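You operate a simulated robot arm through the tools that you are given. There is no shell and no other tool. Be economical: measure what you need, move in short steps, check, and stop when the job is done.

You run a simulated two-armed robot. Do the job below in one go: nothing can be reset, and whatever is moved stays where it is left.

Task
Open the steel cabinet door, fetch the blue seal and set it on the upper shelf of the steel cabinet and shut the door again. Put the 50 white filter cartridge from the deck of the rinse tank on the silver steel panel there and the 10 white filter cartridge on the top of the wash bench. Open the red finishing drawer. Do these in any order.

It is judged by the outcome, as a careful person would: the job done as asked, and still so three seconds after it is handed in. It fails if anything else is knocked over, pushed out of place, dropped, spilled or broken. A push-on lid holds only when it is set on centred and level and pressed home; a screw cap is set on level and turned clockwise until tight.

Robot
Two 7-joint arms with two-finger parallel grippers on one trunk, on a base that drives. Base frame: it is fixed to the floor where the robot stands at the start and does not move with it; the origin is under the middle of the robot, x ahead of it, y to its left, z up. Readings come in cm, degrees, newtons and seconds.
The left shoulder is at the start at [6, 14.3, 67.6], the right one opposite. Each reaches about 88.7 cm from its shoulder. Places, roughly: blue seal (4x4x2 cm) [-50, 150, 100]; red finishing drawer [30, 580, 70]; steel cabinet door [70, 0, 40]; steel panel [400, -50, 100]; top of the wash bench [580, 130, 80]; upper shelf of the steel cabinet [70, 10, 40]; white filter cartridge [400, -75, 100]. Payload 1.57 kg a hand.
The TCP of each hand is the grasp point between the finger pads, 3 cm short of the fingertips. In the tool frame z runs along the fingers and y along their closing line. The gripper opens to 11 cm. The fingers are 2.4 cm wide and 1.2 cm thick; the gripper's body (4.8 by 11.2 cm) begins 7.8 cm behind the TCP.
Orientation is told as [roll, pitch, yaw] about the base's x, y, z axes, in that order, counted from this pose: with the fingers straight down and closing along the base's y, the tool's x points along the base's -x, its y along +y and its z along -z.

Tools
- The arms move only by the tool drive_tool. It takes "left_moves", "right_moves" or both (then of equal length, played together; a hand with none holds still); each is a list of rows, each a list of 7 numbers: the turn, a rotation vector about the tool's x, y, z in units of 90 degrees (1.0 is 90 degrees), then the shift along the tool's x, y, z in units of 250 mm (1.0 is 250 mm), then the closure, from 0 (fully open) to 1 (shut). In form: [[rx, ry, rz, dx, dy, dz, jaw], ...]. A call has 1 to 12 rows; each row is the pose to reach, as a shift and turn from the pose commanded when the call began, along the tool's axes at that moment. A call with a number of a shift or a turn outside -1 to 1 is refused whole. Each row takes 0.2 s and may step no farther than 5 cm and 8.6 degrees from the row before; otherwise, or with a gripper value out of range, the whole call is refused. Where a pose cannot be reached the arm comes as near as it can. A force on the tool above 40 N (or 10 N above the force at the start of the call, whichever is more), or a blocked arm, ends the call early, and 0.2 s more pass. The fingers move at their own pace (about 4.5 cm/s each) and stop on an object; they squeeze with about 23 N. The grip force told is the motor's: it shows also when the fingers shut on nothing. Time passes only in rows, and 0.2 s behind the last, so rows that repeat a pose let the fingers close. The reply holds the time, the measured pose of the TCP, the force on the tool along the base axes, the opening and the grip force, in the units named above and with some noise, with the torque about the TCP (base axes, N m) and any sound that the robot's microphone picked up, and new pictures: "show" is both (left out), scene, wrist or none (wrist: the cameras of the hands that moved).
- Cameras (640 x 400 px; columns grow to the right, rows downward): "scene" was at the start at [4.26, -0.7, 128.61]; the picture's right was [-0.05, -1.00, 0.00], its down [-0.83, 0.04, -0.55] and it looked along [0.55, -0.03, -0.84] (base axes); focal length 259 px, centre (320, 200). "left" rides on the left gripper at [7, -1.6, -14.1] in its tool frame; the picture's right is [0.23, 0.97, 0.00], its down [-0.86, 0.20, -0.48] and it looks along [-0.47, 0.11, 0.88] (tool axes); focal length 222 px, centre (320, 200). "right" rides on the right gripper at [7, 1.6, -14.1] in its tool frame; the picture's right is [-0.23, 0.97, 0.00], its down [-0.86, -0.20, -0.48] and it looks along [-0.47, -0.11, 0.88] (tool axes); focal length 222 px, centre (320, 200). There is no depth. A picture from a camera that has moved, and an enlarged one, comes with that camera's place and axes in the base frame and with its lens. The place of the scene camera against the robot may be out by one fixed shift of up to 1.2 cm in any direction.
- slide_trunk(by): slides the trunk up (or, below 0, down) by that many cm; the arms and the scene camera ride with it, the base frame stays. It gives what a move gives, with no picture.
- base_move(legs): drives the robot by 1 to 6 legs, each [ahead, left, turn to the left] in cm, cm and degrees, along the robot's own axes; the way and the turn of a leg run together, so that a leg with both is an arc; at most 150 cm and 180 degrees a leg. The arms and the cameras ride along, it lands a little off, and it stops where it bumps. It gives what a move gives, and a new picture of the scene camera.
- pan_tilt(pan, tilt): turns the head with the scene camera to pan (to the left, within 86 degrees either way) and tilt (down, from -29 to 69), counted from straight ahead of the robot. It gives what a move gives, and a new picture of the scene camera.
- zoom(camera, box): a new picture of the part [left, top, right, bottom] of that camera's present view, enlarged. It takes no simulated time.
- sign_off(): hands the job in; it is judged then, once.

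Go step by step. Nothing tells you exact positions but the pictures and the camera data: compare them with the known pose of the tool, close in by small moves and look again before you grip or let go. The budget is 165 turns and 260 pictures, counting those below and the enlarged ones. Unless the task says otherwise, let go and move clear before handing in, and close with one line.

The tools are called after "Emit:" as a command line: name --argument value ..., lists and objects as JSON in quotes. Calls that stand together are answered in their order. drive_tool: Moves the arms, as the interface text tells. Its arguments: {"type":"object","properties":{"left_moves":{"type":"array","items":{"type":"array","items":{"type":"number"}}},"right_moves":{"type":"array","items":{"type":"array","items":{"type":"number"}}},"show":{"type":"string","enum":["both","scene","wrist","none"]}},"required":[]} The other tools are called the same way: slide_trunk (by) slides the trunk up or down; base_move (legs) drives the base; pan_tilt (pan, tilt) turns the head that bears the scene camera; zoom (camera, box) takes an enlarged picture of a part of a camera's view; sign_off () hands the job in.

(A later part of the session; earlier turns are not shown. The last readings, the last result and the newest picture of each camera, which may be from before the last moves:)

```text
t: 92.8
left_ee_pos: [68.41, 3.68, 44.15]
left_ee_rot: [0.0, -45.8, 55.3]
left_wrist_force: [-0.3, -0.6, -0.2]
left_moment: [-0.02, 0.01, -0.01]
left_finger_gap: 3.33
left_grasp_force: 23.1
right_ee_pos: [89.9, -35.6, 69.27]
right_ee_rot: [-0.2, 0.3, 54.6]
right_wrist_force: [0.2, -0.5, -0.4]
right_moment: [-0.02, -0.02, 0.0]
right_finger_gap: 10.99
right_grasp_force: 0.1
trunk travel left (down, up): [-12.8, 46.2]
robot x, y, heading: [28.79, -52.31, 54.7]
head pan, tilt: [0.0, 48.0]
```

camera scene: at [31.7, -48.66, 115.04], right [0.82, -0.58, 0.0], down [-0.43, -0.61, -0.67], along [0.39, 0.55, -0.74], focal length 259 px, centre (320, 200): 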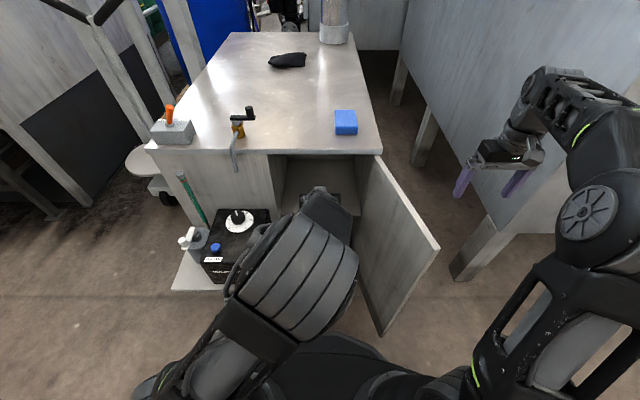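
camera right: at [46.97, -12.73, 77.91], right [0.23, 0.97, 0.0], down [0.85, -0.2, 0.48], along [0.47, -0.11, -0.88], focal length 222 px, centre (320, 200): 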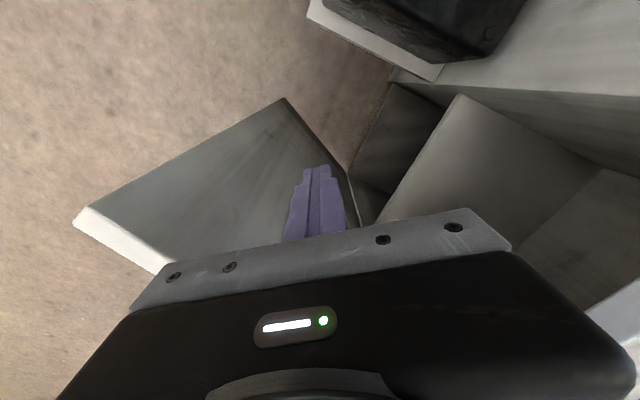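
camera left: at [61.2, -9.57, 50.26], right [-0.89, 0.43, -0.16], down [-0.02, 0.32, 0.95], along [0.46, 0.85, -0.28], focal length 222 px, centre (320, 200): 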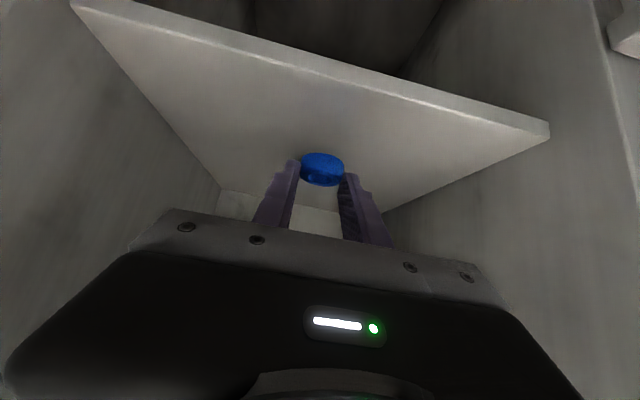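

Emit:
drive_tool --left_moves '[[0, 0, 0, 0.009, 0, 0.009, 1], [0, 0, 0, 0.017, 0, 0.017, 1], [0, 0, 0, 0.026, 0, 0.025, 1], [0, 0, 0, 0.034, 0, 0.033, 1], [0, 0, 0, 0.043, 0, 0.042, 1]]' --show "wrist"

```text
t: 94.0
left_ee_pos: [68.4, 3.73, 42.79]
left_ee_rot: [0.0, -45.8, 55.3]
left_wrist_force: [-1.4, -1.3, 1.0]
left_moment: [-0.04, -0.02, 0.0]
left_finger_gap: 3.37
left_grasp_force: 22.8
right_ee_pos: [89.75, -35.43, 69.32]
right_ee_rot: [-0.2, 0.3, 54.5]
right_wrist_force: [0.3, 0.4, -0.4]
right_moment: [-0.01, -0.01, 0.03]
right_finger_gap: 11.01
right_grasp_force: 0.1
trunk travel left (down, up): [-12.8, 46.2]
robot x, y, heading: [28.48, -52.15, 54.6]
head pan, tilt: [0.0, 48.0]
camera left: at [61.11, -9.68, 47.64], right [-0.89, 0.43, -0.16], down [-0.02, 0.32, 0.95], along [0.46, 0.85, -0.28], focal length 222 px, centre (320, 200)
```

left: 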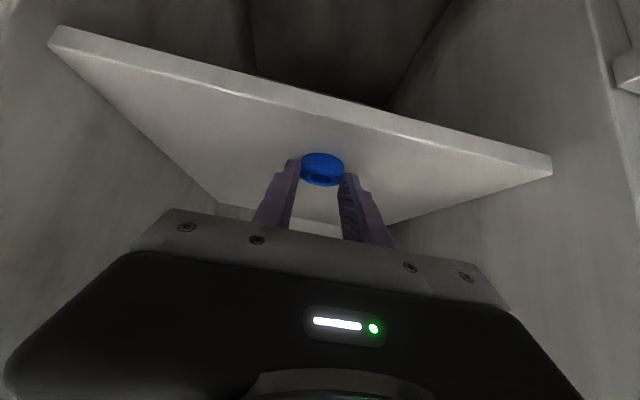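

Light contact is beginning. I press 2 mm more, open, and withdraw.

Emit:
drive_tool --left_moves '[[0, 0, 0, 0.006, 0, 0.006, 1], [0, 0, 0, 0.006, 0, 0.006, 0.8], [0, 0, 0, 0.006, 0, 0.006, 0.5], [0, 0, 0, 0.006, 0, 0.006, 0.4], [0, 0, 0, 0.006, 0, 0.006, 0.4], [0, 0, 0, 0.006, 0, -0.1, 0.4], [0, 0, 0, 0.006, 0, -0.22, 0.4]]' --show "wrist"

```text
t: 95.6
left_ee_pos: [66.13, 0.52, 46.37]
left_ee_rot: [0.2, -45.8, 55.3]
left_wrist_force: [0.4, 0.0, 0.1]
left_moment: [-0.01, -0.03, 0.01]
left_finger_gap: 6.62
left_grasp_force: 0.0
right_ee_pos: [89.7, -35.46, 69.28]
right_ee_rot: [-0.1, 0.3, 54.6]
right_wrist_force: [0.6, -0.2, -0.6]
right_moment: [0.0, 0.01, -0.01]
right_finger_gap: 10.99
right_grasp_force: 0.0
trunk travel left (down, up): [-12.8, 46.2]
robot x, y, heading: [28.58, -52.07, 54.7]
head pan, tilt: [0.0, 48.0]
camera left: at [58.84, -12.84, 51.31], right [-0.89, 0.43, -0.16], down [-0.02, 0.32, 0.95], along [0.46, 0.85, -0.28], focal length 222 px, centre (320, 200)
```

left: 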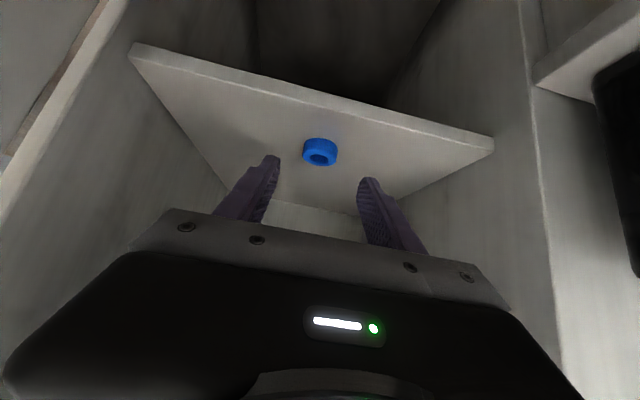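

The seal lies flat on the shelf. I withdraw the left hand fully and raise the trunk so the door can swing shut.

Emit:
drive_tool --left_moves '[[0, 0, 0, 0.1, 0, -0.14, 0.4], [0, 0, 0, 0.2, 0, -0.25, 0.4], [0, 0, 0, 0.3, 0, -0.36, 0.4], [0, 0, 0, 0.4, 0, -0.47, 0.4], [0, 0, 0, 0.5, 0, -0.58, 0.4]]' --show "none"

Emit:
slide_trunk --by 30

Emit:
pan_tilt --pan -10 --tilt 55

```text
t: 96.8
left_ee_pos: [55.1, -15.47, 47.55]
left_ee_rot: [0.1, -45.8, 55.2]
left_wrist_force: [-0.3, -0.2, 0.0]
left_moment: [-0.01, -0.01, -0.01]
left_finger_gap: 6.58
left_grasp_force: 0.0
right_ee_pos: [89.75, -35.43, 69.13]
right_ee_rot: [-0.1, 0.3, 54.5]
right_wrist_force: [0.0, 0.5, -0.2]
right_moment: [0.0, 0.0, 0.0]
right_finger_gap: 11.01
right_grasp_force: 0.0
trunk travel left (down, up): [-12.8, 46.2]
robot x, y, heading: [28.55, -52.5, 54.4]
head pan, tilt: [0.0, 48.0]
```

```text
t: 99.8
left_ee_pos: [55.27, -15.48, 77.57]
left_ee_rot: [0.0, -45.9, 55.2]
left_wrist_force: [-0.1, -0.4, -0.4]
left_moment: [-0.03, 0.01, -0.01]
left_finger_gap: 6.6
left_grasp_force: 0.0
right_ee_pos: [89.72, -35.5, 99.12]
right_ee_rot: [-0.2, 0.4, 54.4]
right_wrist_force: [0.6, -0.3, 0.4]
right_moment: [0.04, 0.04, -0.01]
right_finger_gap: 11.01
right_grasp_force: 0.0
trunk travel left (down, up): [-42.8, 16.2]
robot x, y, heading: [28.94, -52.45, 54.6]
head pan, tilt: [0.0, 48.0]
```

```text
t: 100.5
left_ee_pos: [55.12, -15.45, 77.6]
left_ee_rot: [0.0, -45.8, 55.2]
left_wrist_force: [-0.8, 0.7, -0.6]
left_moment: [-0.01, 0.02, 0.01]
left_finger_gap: 6.61
left_grasp_force: 0.0
right_ee_pos: [89.78, -35.57, 99.19]
right_ee_rot: [-0.3, 0.4, 54.5]
right_wrist_force: [-0.4, 0.1, -0.9]
right_moment: [0.02, 0.03, 0.02]
right_finger_gap: 10.99
right_grasp_force: 0.1
trunk travel left (down, up): [-42.8, 16.2]
robot x, y, heading: [28.16, -51.85, 54.7]
head pan, tilt: [-10.0, 55.0]
camera scene: at [32.28, -50.0, 144.11], right [0.7, -0.71, 0.0], down [-0.58, -0.58, -0.57], along [0.41, 0.4, -0.82], focal length 259 px, centre (320, 200)
```

scene: 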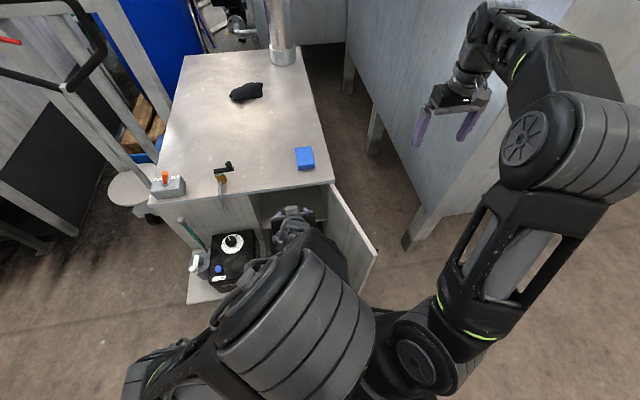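

I move the left hand aside and bring the closed right hand to the door's outer side.

Emit:
drive_tool --left_moves '[[0, 0, 0, 0, 0.17, 0, 0.4], [0, 0, 0, 0, 0.33, 0, 0.4], [0, 0, 0, 0, 0.5, 0, 0.4], [0, 0, 0, 0, 0.66, 0, 0.4], [0, 0, 0, 0, 0.82, 0, 0.4], [0, 0, 0, 0, 0.98, 0, 0.4], [0, 0, 0, 0, 0.98, 0, 0.4], [0, 0, 0, 0, 0.98, 0, 0.4]]' --right_moves '[[0, 0, 0, 0.08, 0.15, 0, 1], [0, 0, 0, 0.16, 0.3, 0, 1], [0, 0, 0, 0.246, 0.448, 0, 1], [0, 0, 0, 0.246, 0.448, 0.18, 1], [0, 0, 0, 0.246, 0.448, 0.36, 1], [0, 0, 0, 0.246, 0.448, 0.54, 1], [0, 0, 0, 0.246, 0.448, 0.72, 1], [0, 0, 0, 0.246, 0.448, 0.85, 1]]' --show "scene"

```text
t: 102.3
left_ee_pos: [36.56, 1.26, 76.95]
left_ee_rot: [-0.1, -45.8, 55.2]
left_wrist_force: [-0.3, -0.1, 0.2]
left_moment: [0.0, 0.01, 0.01]
left_finger_gap: 6.62
left_grasp_force: 0.0
left hand out of reach, approached as far as the arm can: row 3, 4, 5, 6, 7, 8
right_ee_pos: [76.91, -34.36, 78.03]
right_ee_rot: [-0.2, 0.3, 54.6]
right_wrist_force: [1.3, -0.1, 0.9]
right_moment: [0.0, 0.0, 0.02]
right_finger_gap: 0.01
right_grasp_force: 20.8
trunk travel left (down, up): [-42.8, 16.2]
robot x, y, heading: [28.61, -52.57, 54.5]
head pan, tilt: [-10.0, 55.0]
camera scene: at [32.29, -49.99, 144.11], right [0.7, -0.71, 0.0], down [-0.58, -0.58, -0.57], along [0.41, 0.4, -0.82], focal length 259 px, centre (320, 200)
```

scene: 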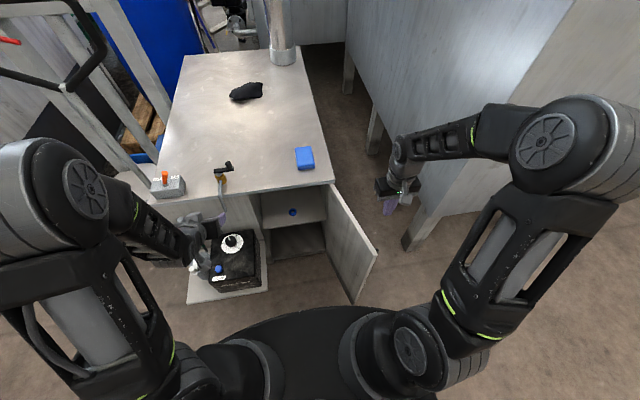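

The seal is visible on the shelf and the right hand is outside the door. I go down and push the door along its arc.

Emit:
drive_tool --right_moves '[[0, 0, 0, 0, 0, 0.16, 1], [0, 0, 0, 0, 0, 0.32, 1], [0, 0, 0, 0, 0, 0.48, 1], [0, 0, 0, 0.03, 0.09, 0.48, 1], [0, 0, 0, 0.054, 0.187, 0.48, 1], [0, 0, 0, 0.098, 0.338, 0.48, 1], [0, 0, 0, 0.11, 0.43, 0.48, 1], [0, 0, 0, 0.11, 0.52, 0.48, 1], [0, 0, 0, 0.084, 0.704, 0.48, 1], [0, 0, 0, 0.06, 0.79, 0.48, 1], [0, 0, 0, 0.024, 0.876, 0.48, 1]]' --show "scene"

```text
t: 104.8
left_ee_pos: [36.56, 1.17, 76.88]
left_ee_rot: [0.0, -45.8, 55.3]
left_wrist_force: [-0.5, -0.6, 1.1]
left_moment: [-0.03, 0.01, -0.02]
left_finger_gap: 6.61
left_grasp_force: 0.1
right_ee_pos: [58.75, -22.02, 65.92]
right_ee_rot: [-0.1, 0.3, 54.5]
right_wrist_force: [-0.4, 0.2, -0.2]
right_moment: [-0.04, -0.02, -0.01]
right_finger_gap: 0.0
right_grasp_force: 21.1
trunk travel left (down, up): [-42.8, 16.2]
robot x, y, heading: [29.02, -52.11, 54.6]
head pan, tilt: [-10.0, 55.0]
camera scene: at [32.26, -49.98, 144.11], right [0.7, -0.71, 0.0], down [-0.58, -0.58, -0.57], along [0.41, 0.4, -0.82], focal length 259 px, centre (320, 200)
```

scene: 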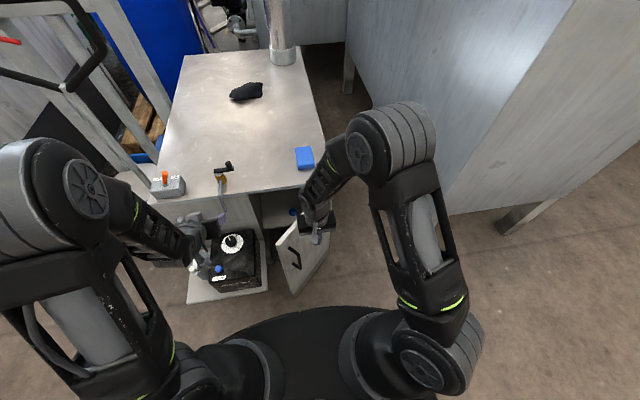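

Emit:
drive_tool --right_moves '[[0, 0, 0, -0.088, 0.152, 0, 1], [0, 0, 0, -0.216, 0.288, 0, 1], [0, 0, 0, -0.3, 0.345, 0, 1], [0, 0, 0, -0.368, 0.392, 0, 1], [0, 0, 0, -0.46, 0.435, 0, 1], [0, 0, 0, -0.54, 0.464, 0, 1], [0, 0, 0, -0.6, 0.48, 0, 1], [0, 0, 0, -0.66, 0.492, 0, 1], [0, 0, 0, -0.7, 0.495, 0, 1], [0, 0, 0, -0.736, 0.496, 0, 1], [0, 0, 0, -0.764, 0.496, 0, 1]]' --show "scene"

```text
t: 107.0
left_ee_pos: [36.52, 1.03, 76.92]
left_ee_rot: [-0.1, -45.8, 55.2]
left_wrist_force: [-0.5, 0.2, 0.2]
left_moment: [0.0, -0.05, -0.02]
left_finger_gap: 6.59
left_grasp_force: 0.1
right_ee_pos: [58.74, -0.65, 65.48]
right_ee_rot: [-0.6, 1.6, 54.7]
right_wrist_force: [-8.0, -14.0, 5.6]
right_moment: [0.85, -0.61, -0.1]
right_finger_gap: 0.01
right_grasp_force: 21.2
trunk travel left (down, up): [-42.8, 16.2]
robot x, y, heading: [28.88, -52.54, 54.7]
head pan, tilt: [-10.0, 55.0]
stopped in row 11 (right hand): the force on the tool passed its limit (the readings are from after the stop); the commanded pose is now the measured one
camera scene: at [32.14, -50.23, 144.13], right [0.7, -0.71, 0.0], down [-0.58, -0.57, -0.57], along [0.41, 0.4, -0.82], focal length 259 px, centre (320, 200)
```

scene: 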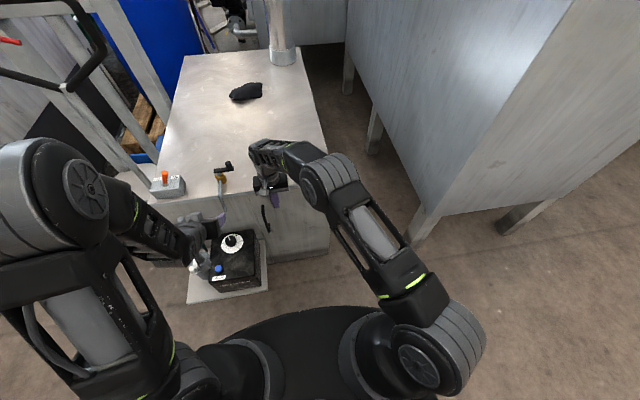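

The door is pushed against the cabinet. I retract the right hand and check.

Emit:
drive_tool --right_moves '[[0, 0, 0, 0.15, 0, 0, 1], [0, 0, 0, 0.3, -0.1, 0, 0.5], [0, 0, 0, 0.4, -0.25, -0.1, 0], [0, 0, 0, 0.4, -0.42, -0.25, 0], [0, 0, 0, 0.4, -0.6, -0.4, 0]]' --show "none"

Emit:
zoom --camera "scene" --box '[150, 140, 390, 290]'

```text
refused: row 3 steps farther than a row can; nothing moved
```

```text
2.67 times, centred on (270, 215) of scene
camera zoom: at [32.14, -50.23, 144.13], right [0.7, -0.71, 0.0], down [-0.58, -0.57, -0.57], along [0.41, 0.4, -0.82], focal length 691 px, centre (453, 160)
```

zoom: 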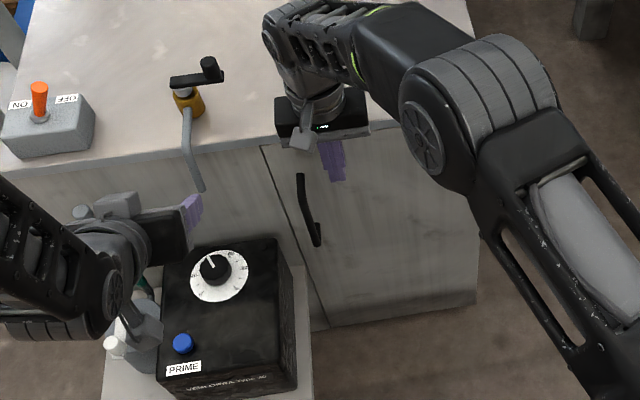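

Emit:
drive_tool --right_moves '[[0, 0, 0, 0.12, 0, 0, 1], [0, 0, 0, 0.24, -0.1, 0, 0.5], [0, 0, 0, 0.32, -0.22, -0.08, 0], [0, 0, 0, 0.4, -0.34, -0.18, 0], [0, 0, 0, 0.4, -0.46, -0.3, 0], [0, 0, 0, 0.4, -0.58, -0.42, 0]]' --show "scene"

Emit:
zoom --camera "scene" --box '[190, 140, 350, 290]'

```text
t: 108.4
left_ee_pos: [36.63, 1.1, 76.82]
left_ee_rot: [0.0, -45.7, 55.1]
left_wrist_force: [0.2, -1.0, 0.2]
left_moment: [0.02, -0.01, -0.03]
left_finger_gap: 6.6
left_grasp_force: 0.0
right_ee_pos: [64.91, -16.88, 76.41]
right_ee_rot: [-0.4, 1.5, 54.6]
right_wrist_force: [0.0, 0.4, -0.4]
right_moment: [0.01, -0.01, -0.03]
right_finger_gap: 10.22
right_grasp_force: 0.0
trunk travel left (down, up): [-42.8, 16.2]
robot x, y, heading: [28.64, -52.19, 54.3]
head pan, tilt: [-10.0, 55.0]
camera scene: at [32.25, -50.09, 144.11], right [0.7, -0.71, 0.0], down [-0.58, -0.57, -0.57], along [0.41, 0.4, -0.82], focal length 259 px, centre (320, 200)
```

scene: 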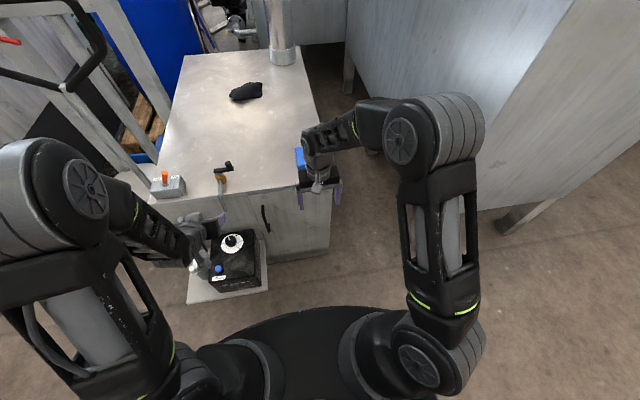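

```text
2.67 times, centred on (270, 215) of scene
camera zoom: at [32.25, -50.09, 144.11], right [0.7, -0.71, 0.0], down [-0.58, -0.57, -0.57], along [0.41, 0.4, -0.82], focal length 691 px, centre (453, 160)
```

zoom: 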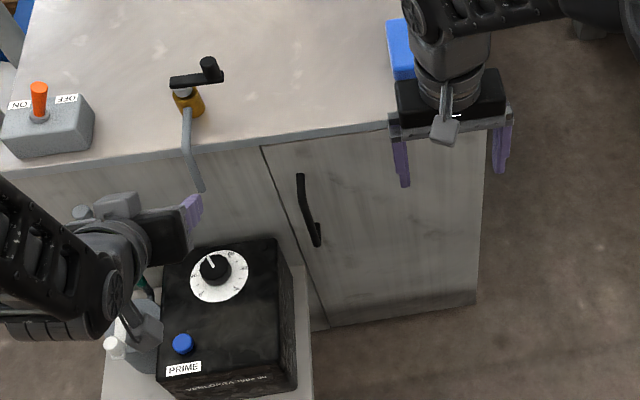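

The door is shut. Now the cartridges: I back off, turn to face +x and look down the hall.

Emit:
base_move --legs '[[-40, 0, 0], [0, -20, -55]]'

Emit:
pan_tilt --pan 0 --tilt 15

```text
t: 113.3
left_ee_pos: [62.58, -76.7, 76.94]
left_ee_rot: [0.1, -45.8, 0.6]
left_wrist_force: [0.1, -0.9, 0.8]
left_moment: [-0.03, 0.01, 0.05]
left_finger_gap: 6.6
left_grasp_force: 0.1
right_ee_pos: [64.48, -110.23, 76.28]
right_ee_rot: [-0.5, 1.4, 0.0]
right_wrist_force: [-0.1, 0.3, 0.6]
right_moment: [0.04, 0.0, 0.03]
right_finger_gap: 10.97
right_grasp_force: 0.0
trunk travel left (down, up): [-42.8, 16.2]
robot x, y, heading: [14.64, -101.12, -0.2]
head pan, tilt: [-10.0, 55.0]
camera scene: at [18.81, -102.85, 144.11], right [-0.17, -0.98, 0.0], down [-0.81, 0.14, -0.57], along [0.56, -0.1, -0.82], focal length 259 px, centre (320, 200)
```

scene: 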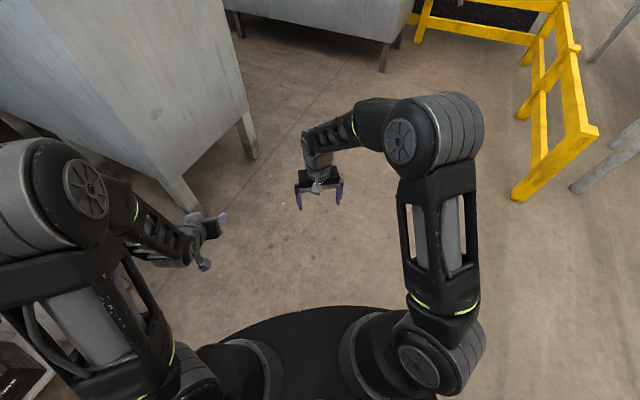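

```text
t: 114.3
left_ee_pos: [62.61, -76.7, 76.82]
left_ee_rot: [0.0, -45.8, 0.6]
left_wrist_force: [0.1, -0.4, -0.1]
left_moment: [-0.01, 0.05, -0.01]
left_finger_gap: 6.58
left_grasp_force: 0.0
right_ee_pos: [64.51, -110.23, 76.39]
right_ee_rot: [-0.4, 1.4, 0.0]
right_wrist_force: [-0.5, -0.2, 0.0]
right_moment: [0.02, 0.0, 0.0]
right_finger_gap: 11.0
right_grasp_force: 0.0
trunk travel left (down, up): [-42.8, 16.2]
robot x, y, heading: [14.84, -101.51, 0.0]
head pan, tilt: [0.0, 15.0]
camera scene: at [21.05, -101.57, 150.13], right [0.0, -1.0, 0.0], down [-0.26, 0.0, -0.97], along [0.97, 0.0, -0.26], focal length 259 px, centre (320, 200)
```

scene: 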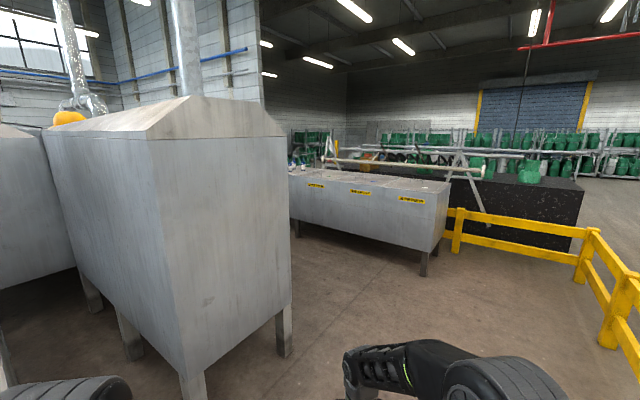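

Emit:
zoom --camera "scene" --box '[270, 120, 510, 270]'

```text
2.67 times, centred on (390, 195) of scene
camera zoom: at [21.05, -101.57, 150.13], right [0.0, -1.0, 0.0], down [-0.26, 0.0, -0.97], along [0.97, 0.0, -0.26], focal length 691 px, centre (133, 213)
```

zoom: 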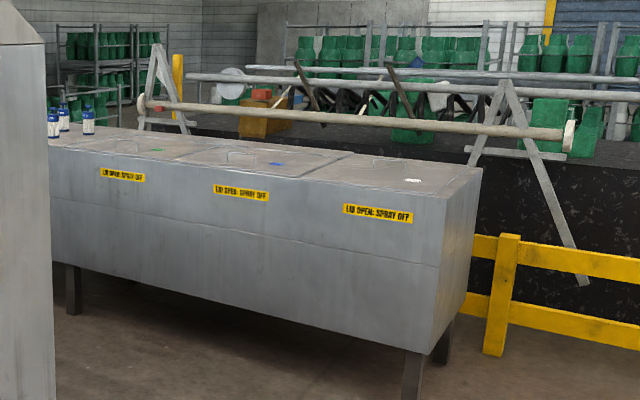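

The cartridges (white with blue labels) stand at the far-left end of the rinse tank, near [400, -76]. I drive round the big tank for a better look.

Emit:
base_move --legs '[[0, -45, 0], [150, 0, 0], [40, 0, 0]]'

Emit:
pan_tilt --pan 25 --tilt 18

```text
t: 126.0
left_ee_pos: [250.04, -123.23, 76.89]
left_ee_rot: [0.1, -45.8, 0.1]
left_wrist_force: [-0.2, -0.3, 0.6]
left_moment: [-0.01, 0.0, 0.02]
left_finger_gap: 6.61
left_grasp_force: 0.1
right_ee_pos: [251.68, -156.68, 76.47]
right_ee_rot: [-0.4, 1.4, -0.4]
right_wrist_force: [0.1, 0.5, -0.3]
right_moment: [0.02, 0.0, -0.02]
right_finger_gap: 11.0
right_grasp_force: 0.1
trunk travel left (down, up): [-42.8, 16.2]
robot x, y, heading: [202.0, -147.32, -0.1]
head pan, tilt: [0.0, 15.0]
camera scene: at [208.28, -147.72, 150.13], right [-0.01, -1.0, 0.0], down [-0.26, 0.0, -0.97], along [0.97, -0.01, -0.26], focal length 259 px, centre (320, 200)
```

scene: 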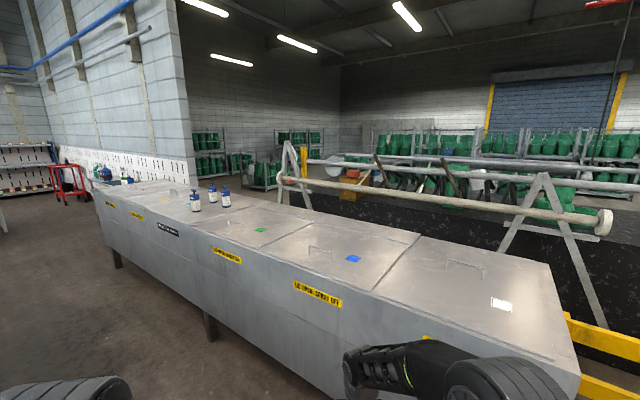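

```text
t: 126.9
left_ee_pos: [249.97, -123.17, 77.0]
left_ee_rot: [-0.1, -45.9, 0.2]
left_wrist_force: [-0.1, 0.4, 0.2]
left_moment: [0.01, 0.0, 0.01]
left_finger_gap: 6.59
left_grasp_force: 0.0
right_ee_pos: [251.58, -156.82, 76.44]
right_ee_rot: [-0.5, 1.4, -0.5]
right_wrist_force: [0.7, -0.5, 0.8]
right_moment: [0.03, -0.01, 0.0]
right_finger_gap: 10.99
right_grasp_force: 0.2
trunk travel left (down, up): [-42.8, 16.2]
robot x, y, heading: [201.69, -147.45, -0.4]
head pan, tilt: [25.0, 18.0]
camera scene: at [207.36, -143.77, 149.65], right [0.42, -0.91, 0.0], down [-0.28, -0.13, -0.95], along [0.86, 0.4, -0.31], focal length 259 px, centre (320, 200)
```

scene: 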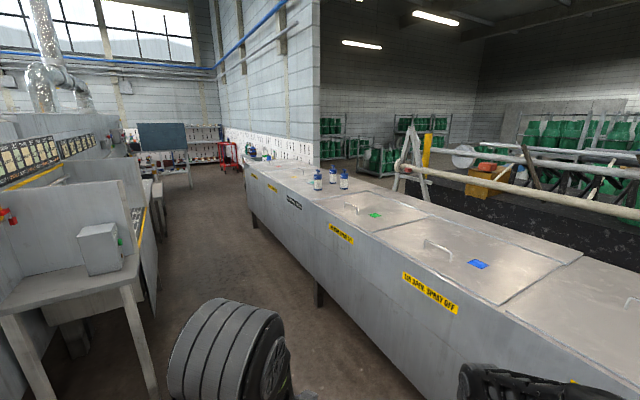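

Emit:
zoom --camera "scene" --box '[240, 140, 400, 240]'

```text
4.00 times, centred on (320, 190) of scene
camera zoom: at [207.36, -143.77, 149.65], right [0.42, -0.91, 0.0], down [-0.28, -0.13, -0.95], along [0.86, 0.4, -0.31], focal length 1036 px, centre (320, 240)
```

zoom: 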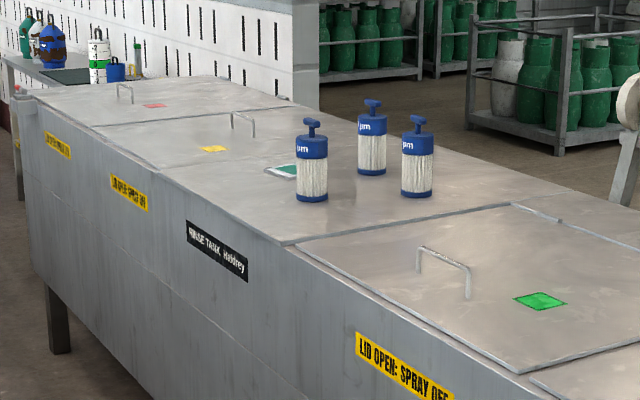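

There are three cartridges with number labels, and a framed panel behind them. I raise the trunk, turn to face the tank and strafe along the aisle.

Emit:
slide_trunk --by 16

Emit:
base_move --legs '[[0, 0, -30], [25, 0, 0], [0, 120, 0]]'

Emit:
pan_tilt --pan 25 --tilt 22

```text
t: 128.8
left_ee_pos: [250.0, -123.07, 92.89]
left_ee_rot: [0.0, -45.8, 0.2]
left_wrist_force: [-0.5, -0.3, -0.3]
left_moment: [-0.01, 0.0, -0.01]
left_finger_gap: 6.61
left_grasp_force: 0.0
right_ee_pos: [251.63, -156.76, 92.45]
right_ee_rot: [-0.5, 1.4, -0.4]
right_wrist_force: [-1.1, -0.1, 0.2]
right_moment: [0.0, 0.0, 0.0]
right_finger_gap: 11.01
right_grasp_force: 0.0
trunk travel left (down, up): [-58.8, 0.2]
robot x, y, heading: [201.89, -147.47, -0.3]
head pan, tilt: [25.0, 18.0]
```

```text
t: 137.7
left_ee_pos: [337.17, -58.41, 92.99]
left_ee_rot: [0.0, -45.7, -28.9]
left_wrist_force: [0.3, -0.4, -0.9]
left_moment: [0.01, -0.01, 0.01]
left_finger_gap: 6.61
left_grasp_force: 0.1
right_ee_pos: [322.28, -88.53, 92.44]
right_ee_rot: [-0.5, 1.4, -29.7]
right_wrist_force: [-0.8, 0.8, 0.2]
right_moment: [0.02, -0.02, 0.03]
right_finger_gap: 11.0
right_grasp_force: 0.1
trunk travel left (down, up): [-58.8, 0.2]
robot x, y, heading: [283.09, -55.52, -29.4]
head pan, tilt: [25.0, 18.0]
camera scene: at [290.24, -55.46, 165.65], right [-0.08, -1.0, 0.0], down [-0.31, 0.03, -0.95], along [0.95, -0.08, -0.31], focal length 259 px, centre (320, 200)
```

scene: 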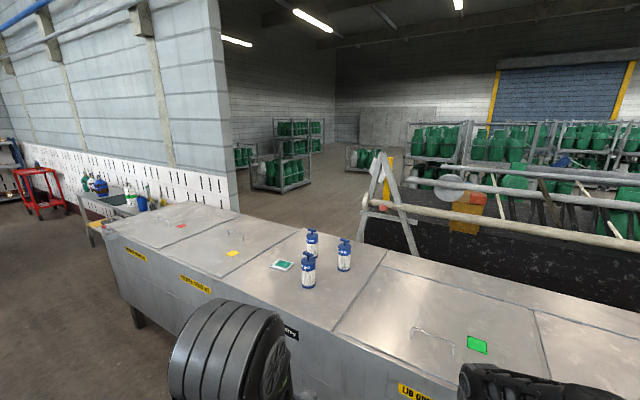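

```text
t: 138.4
left_ee_pos: [337.19, -58.42, 92.9]
left_ee_rot: [0.0, -45.8, -29.1]
left_wrist_force: [0.0, -0.8, -0.1]
left_moment: [-0.01, 0.04, -0.02]
left_finger_gap: 6.6
left_grasp_force: 0.1
right_ee_pos: [322.04, -88.54, 92.32]
right_ee_rot: [-0.4, 1.3, -29.7]
right_wrist_force: [0.1, -0.4, 0.0]
right_moment: [0.01, 0.0, 0.01]
right_finger_gap: 10.98
right_grasp_force: 0.0
trunk travel left (down, up): [-58.8, 0.2]
robot x, y, heading: [283.01, -56.03, -29.6]
head pan, tilt: [25.0, 22.0]
camera scene: at [290.16, -55.5, 165.0], right [-0.08, -1.0, 0.0], down [-0.37, 0.03, -0.93], along [0.92, -0.08, -0.37], focal length 259 px, centre (320, 200)
```

scene: 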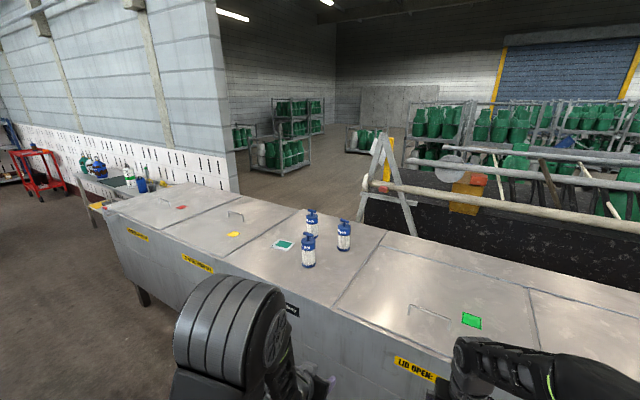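

Emit:
zoom --camera "scene" --box '[260, 195, 380, 275]'

```text
5.00 times, centred on (320, 235) of scene
camera zoom: at [290.16, -55.5, 165.0], right [-0.08, -1.0, 0.0], down [-0.37, 0.03, -0.93], along [0.92, -0.08, -0.37], focal length 1295 px, centre (320, 25)
```

zoom: 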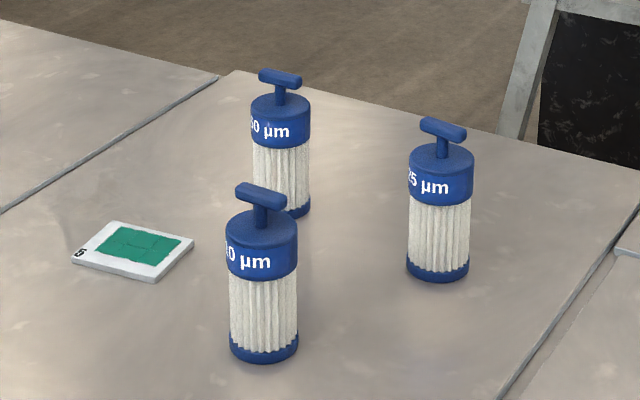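

The labels read ?0, ?0 and 25 µm. I strafe further left to see the hidden digits and the tile.

Emit:
base_move --legs '[[0, 58, 0]]'

Emit:
pan_tilt --pan 0 --tilt 28

Emit:
zoom --camera "scene" --box '[240, 150, 400, 250]'

```text
t: 141.7
left_ee_pos: [366.24, -8.41, 92.88]
left_ee_rot: [-0.2, -45.8, -29.4]
left_wrist_force: [-0.2, -0.3, -0.7]
left_moment: [-0.01, -0.04, -0.02]
left_finger_gap: 6.59
left_grasp_force: 0.0
right_ee_pos: [350.95, -38.23, 92.45]
right_ee_rot: [-0.5, 1.3, -30.1]
right_wrist_force: [-0.3, 0.3, -0.1]
right_moment: [-0.01, -0.01, 0.01]
right_finger_gap: 10.98
right_grasp_force: 0.1
trunk travel left (down, up): [-58.8, 0.2]
robot x, y, heading: [312.3, -5.28, -30.0]
head pan, tilt: [25.0, 22.0]
camera scene: at [319.18, -5.04, 164.99], right [-0.09, -1.0, 0.0], down [-0.37, 0.03, -0.93], along [0.92, -0.08, -0.37], focal length 259 px, centre (320, 200)
```

scene: 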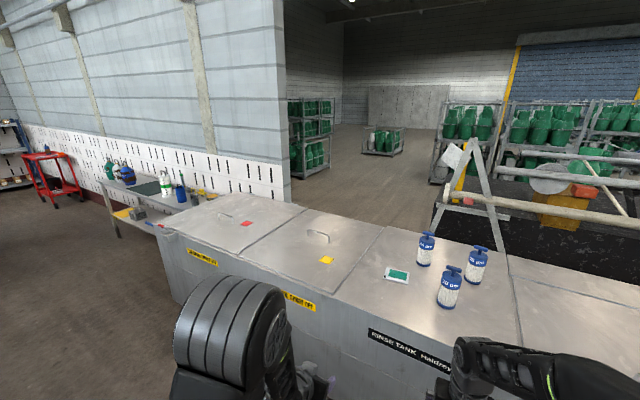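

```text
t: 142.6
left_ee_pos: [366.17, -8.29, 92.98]
left_ee_rot: [-0.1, -45.8, -29.4]
left_wrist_force: [-0.3, 0.1, 0.2]
left_moment: [-0.01, -0.02, 0.02]
left_finger_gap: 6.6
left_grasp_force: 0.0
right_ee_pos: [351.06, -38.35, 92.52]
right_ee_rot: [-0.4, 1.3, -30.2]
right_wrist_force: [0.0, -0.4, -0.2]
right_moment: [0.01, -0.04, -0.01]
right_finger_gap: 11.02
right_grasp_force: 0.1
trunk travel left (down, up): [-58.8, 0.2]
robot x, y, heading: [311.88, -5.22, -30.2]
head pan, tilt: [0.0, 28.0]
camera scene: at [317.79, -8.85, 164.03], right [-0.5, -0.87, 0.0], down [-0.41, 0.23, -0.88], along [0.76, -0.44, -0.47], focal length 259 px, centre (320, 200)
```

scene: 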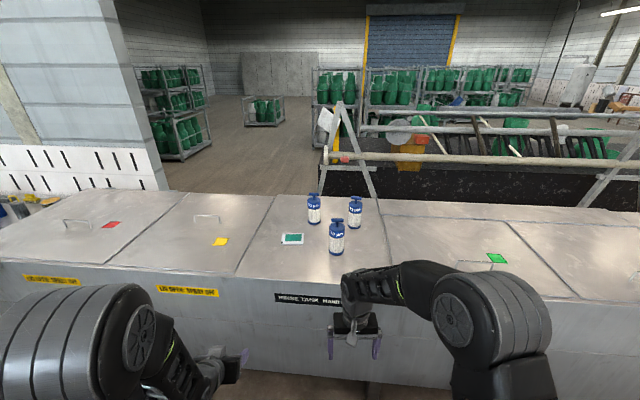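

```text
4.00 times, centred on (320, 200) of scene
camera zoom: at [317.79, -8.85, 164.03], right [-0.5, -0.87, 0.0], down [-0.41, 0.23, -0.88], along [0.76, -0.44, -0.47], focal length 1036 px, centre (320, 200)
```

zoom: 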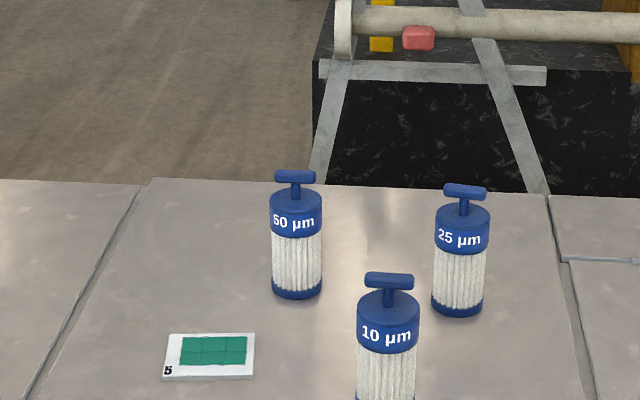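

Now it's readable: the back-left one is 50, the front one 10 and the right one 25. The panel is the plate marked "5" at left. I raise both hands, tilt the right one, and then advance.

Emit:
drive_tool --left_moves '[[0, 0, 0, -0.1, 0, -0.1, 0.2], [0, 0, 0, -0.2, 0, -0.2, 0], [0, 0, 0, -0.3, 0, -0.3, 0], [0, 0, 0, -0.4, 0, -0.4, 0], [0, 0, 0, -0.5, 0, -0.5, 0], [0, 0, 0, -0.6, 0, -0.6, 0], [0, 0, 0, -0.7, 0, -0.69, 0]]' --right_moves '[[0, -0.07, 0, 0.045, -0.06, -0.14, 0], [0, -0.14, 0, 0.09, -0.12, -0.28, 0], [0, -0.21, 0, 0.135, -0.18, -0.42, 0], [0, -0.28, 0, 0.18, -0.24, -0.56, 0], [0, -0.36, 0, 0.225, -0.3, -0.7, 0], [0, -0.43, 0, 0.27, -0.37, -0.85, 0], [0, -0.5, 0, 0.32, -0.44, -1, 0]]' --show "scene"

```text
t: 144.2
left_ee_pos: [365.96, -8.37, 117.53]
left_ee_rot: [-0.1, -45.8, -29.5]
left_wrist_force: [0.1, -0.1, -0.1]
left_moment: [0.04, -0.03, 0.01]
left_finger_gap: 10.98
left_grasp_force: 0.0
left hand out of reach, approached as far as the arm can: row 1
right_ee_pos: [338.94, -43.9, 117.67]
right_ee_rot: [-0.7, -43.9, -29.6]
right_wrist_force: [-0.4, -0.6, 0.9]
right_moment: [-0.02, -0.05, 0.01]
right_finger_gap: 11.0
right_grasp_force: 0.0
trunk travel left (down, up): [-58.8, 0.2]
robot x, y, heading: [312.29, -5.59, -30.1]
head pan, tilt: [0.0, 28.0]
camera scene: at [317.61, -8.85, 164.04], right [-0.5, -0.87, 0.0], down [-0.41, 0.24, -0.88], along [0.76, -0.44, -0.47], focal length 259 px, centre (320, 200)
```

scene: 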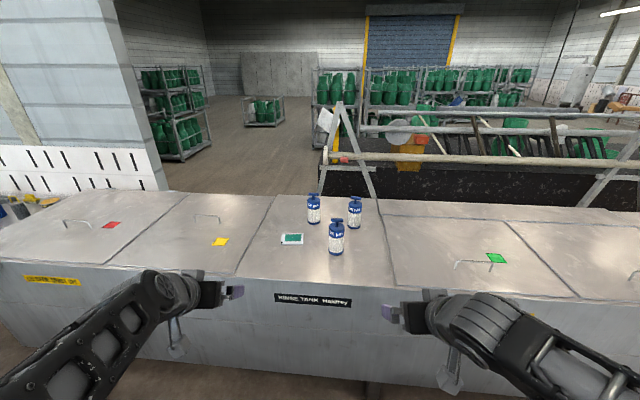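

Emit:
base_move --legs '[[32, 0, 0]]'

Emit:
pan_tilt --pan 0 --tilt 42

Emit:
zoom --camera "scene" --box '[240, 110, 400, 210]'

Emit:
zoom --camera "right" --box '[0, 0, 640, 400]'

```text
t: 146.3
left_ee_pos: [393.85, -24.56, 117.28]
left_ee_rot: [0.0, -45.6, -29.5]
left_wrist_force: [0.2, -0.2, -0.7]
left_moment: [-0.01, -0.02, -0.01]
left_finger_gap: 10.99
left_grasp_force: 0.1
right_ee_pos: [366.71, -60.08, 117.76]
right_ee_rot: [-0.6, -43.6, -29.7]
right_wrist_force: [0.8, 0.0, 0.0]
right_moment: [0.01, 0.01, 0.0]
right_finger_gap: 11.0
right_grasp_force: 0.1
trunk travel left (down, up): [-58.8, 0.2]
robot x, y, heading: [340.02, -21.28, -30.0]
head pan, tilt: [0.0, 28.0]
camera scene: at [345.54, -25.0, 164.03], right [-0.5, -0.86, 0.0], down [-0.41, 0.24, -0.88], along [0.76, -0.44, -0.47], focal length 259 px, centre (320, 200)
```

scene: 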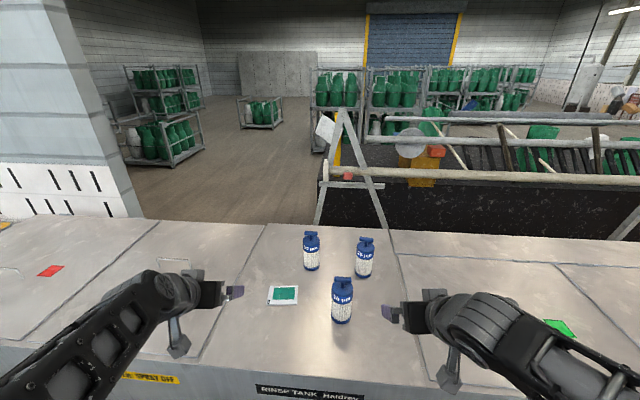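

```text
t: 147.1
left_ee_pos: [393.77, -24.33, 117.53]
left_ee_rot: [0.1, -45.8, -29.6]
left_wrist_force: [1.1, -0.1, -0.3]
left_moment: [-0.01, 0.0, -0.02]
left_finger_gap: 10.99
left_grasp_force: 0.1
right_ee_pos: [366.66, -60.07, 117.81]
right_ee_rot: [-0.6, -43.7, -29.8]
right_wrist_force: [0.9, -0.1, -0.5]
right_moment: [0.01, 0.01, -0.04]
right_finger_gap: 11.0
right_grasp_force: 0.1
trunk travel left (down, up): [-58.8, 0.2]
robot x, y, heading: [339.73, -21.66, -30.0]
head pan, tilt: [0.0, 42.0]
camera scene: at [344.78, -24.55, 161.89], right [-0.5, -0.86, 0.0], down [-0.58, 0.34, -0.74], along [0.64, -0.37, -0.67], focal length 259 px, centre (320, 200)
```

scene: 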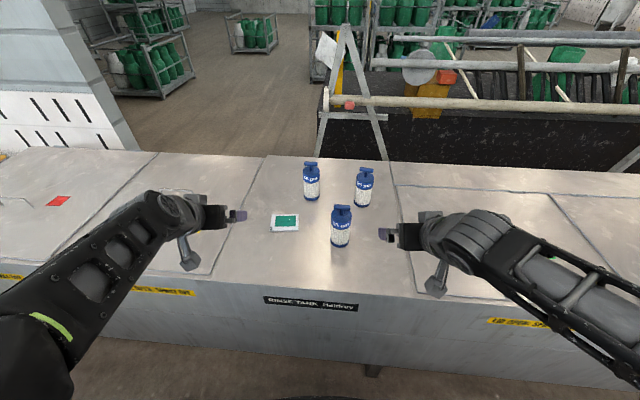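

```text
4.00 times, centred on (320, 160) of scene
camera zoom: at [344.78, -24.55, 161.89], right [-0.5, -0.86, 0.0], down [-0.58, 0.34, -0.74], along [0.64, -0.37, -0.67], focal length 1036 px, centre (320, 360)
```

zoom: 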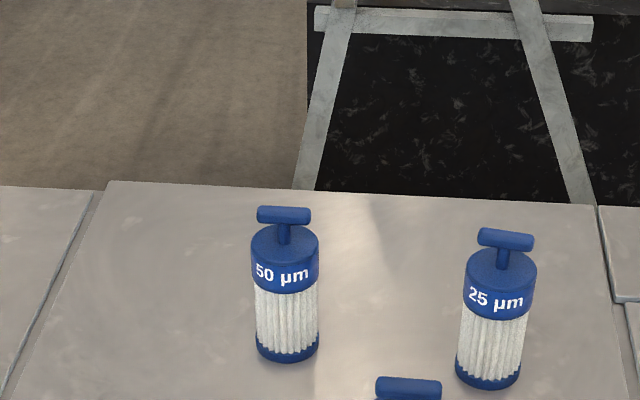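

```text
1.00 times, centred on (320, 200) of right
camera zoom: at [354.71, -51.24, 123.18], right [0.63, 0.76, 0.15], down [0.15, -0.31, 0.94], along [0.76, -0.57, -0.31], focal length 222 px, centre (320, 200)
```

zoom: 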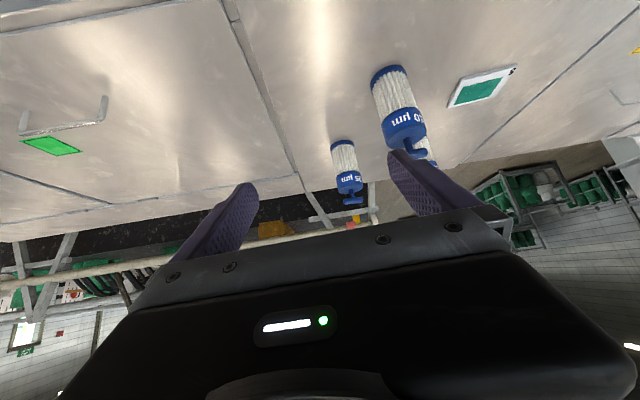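

I triangulate the 10 cartridge at about [388.7, -57.5] with its cap around z 103, and the tank top at z≈93. The right hand goes to a pre-grasp pose.

Emit:
drive_tool --right_moves '[[0, 0, 0, -0.04, 0.176, 0, 0], [0, 0, 0, -0.08, 0.352, 0, 0], [0, 0, 0, -0.12, 0.528, 0.05, 0], [0, 0, 0, -0.12, 0.528, 0.2, 0], [0, 0, 0, -0.12, 0.528, 0.35, 0], [0, 0, 0, -0.12, 0.528, 0.48, 0]]'

```text
t: 148.5
left_ee_pos: [393.89, -24.59, 117.35]
left_ee_rot: [0.0, -45.6, -29.5]
left_wrist_force: [0.0, 0.6, 0.3]
left_moment: [0.04, 0.02, 0.01]
left_finger_gap: 11.0
left_grasp_force: 0.0
right_ee_pos: [382.36, -53.94, 110.95]
right_ee_rot: [-0.6, -43.6, -29.9]
right_wrist_force: [0.3, -0.8, 0.5]
right_moment: [0.0, -0.04, -0.03]
right_finger_gap: 11.01
right_grasp_force: 0.1
trunk travel left (down, up): [-58.8, 0.2]
robot x, y, heading: [339.98, -21.59, -29.9]
head pan, tilt: [0.0, 42.0]
camera scene: at [344.84, -24.62, 161.88], right [-0.5, -0.86, 0.0], down [-0.58, 0.34, -0.74], along [0.64, -0.37, -0.67], focal length 259 px, centre (320, 200)
camera right: at [370.52, -45.13, 116.31], right [0.63, 0.76, 0.15], down [0.15, -0.31, 0.94], along [0.76, -0.57, -0.31], focal length 222 px, centre (320, 200)
```

scene: 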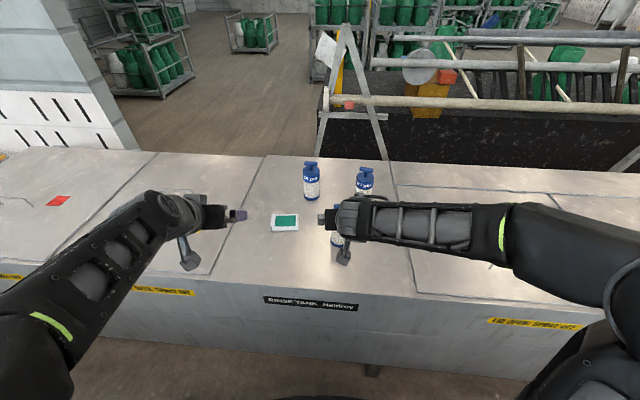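
right: 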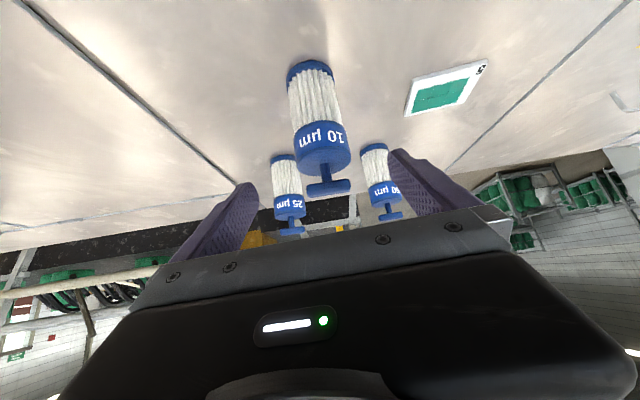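

Emit:
drive_tool --right_moves '[[0, 0, 0, -0.01, 0.002, 0.16, 0], [0, 0, 0, -0.02, 0.003, 0.32, 0], [0, 0, 0, -0.03, 0.004, 0.46, 0], [0, 0, 0, -0.03, 0.004, 0.46, 0]]' --show "wrist"

```text
t: 149.5
left_ee_pos: [393.7, -24.48, 117.36]
left_ee_rot: [0.0, -45.8, -29.6]
left_wrist_force: [-1.1, 1.1, -0.4]
left_moment: [0.0, -0.04, 0.01]
left_finger_gap: 11.0
left_grasp_force: 0.0
right_ee_pos: [389.66, -58.29, 103.44]
right_ee_rot: [-0.5, -43.7, -29.7]
right_wrist_force: [-0.7, -0.2, -0.3]
right_moment: [0.0, 0.03, 0.02]
right_finger_gap: 10.99
right_grasp_force: 0.1
trunk travel left (down, up): [-58.8, 0.2]
robot x, y, heading: [339.71, -21.31, -30.3]
head pan, tilt: [0.0, 42.0]
camera right: at [377.71, -49.46, 108.82], right [0.63, 0.76, 0.15], down [0.15, -0.31, 0.94], along [0.76, -0.57, -0.31], focal length 222 px, centre (320, 200)
```

right: 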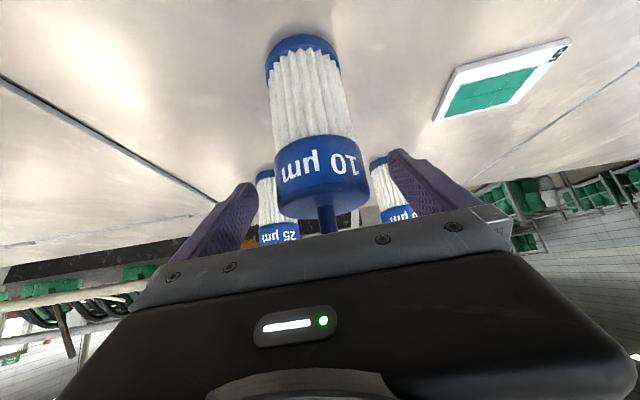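

Emit:
drive_tool --right_moves '[[0, 0, 0, 0, 0, 0, 0.5], [0, 0, 0, 0, 0, 0, 1], [0, 0, 0, 0, 0, 0, 1], [0, 0, 0, 0, 0, 0, 1], [0, 0, 0, 0, 0, 0, 1]]' --show "wrist"

```text
t: 150.7
left_ee_pos: [393.79, -24.47, 117.48]
left_ee_rot: [0.0, -45.8, -29.7]
left_wrist_force: [0.2, 0.5, -0.4]
left_moment: [-0.04, -0.01, 0.02]
left_finger_gap: 11.02
left_grasp_force: 0.1
right_ee_pos: [389.61, -58.24, 103.5]
right_ee_rot: [-0.6, -43.5, -29.7]
right_wrist_force: [0.1, 0.1, 0.5]
right_moment: [0.1, -0.06, 0.01]
right_finger_gap: 6.32
right_grasp_force: 22.6
trunk travel left (down, up): [-58.8, 0.2]
robot x, y, heading: [339.81, -21.51, -30.2]
head pan, tilt: [0.0, 42.0]
camera right: at [377.75, -49.47, 108.81], right [0.63, 0.76, 0.15], down [0.15, -0.31, 0.94], along [0.76, -0.57, -0.31], focal length 222 px, centre (320, 200)
```

right: 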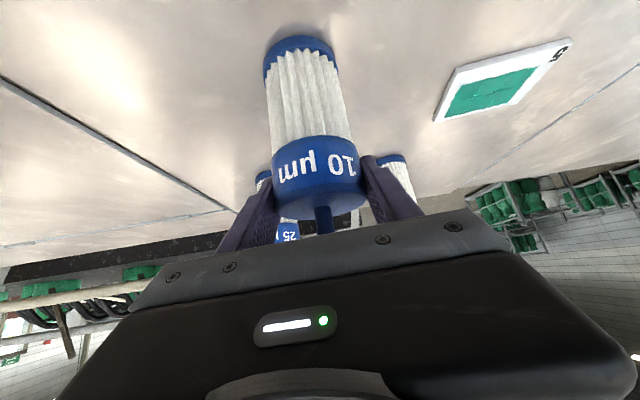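

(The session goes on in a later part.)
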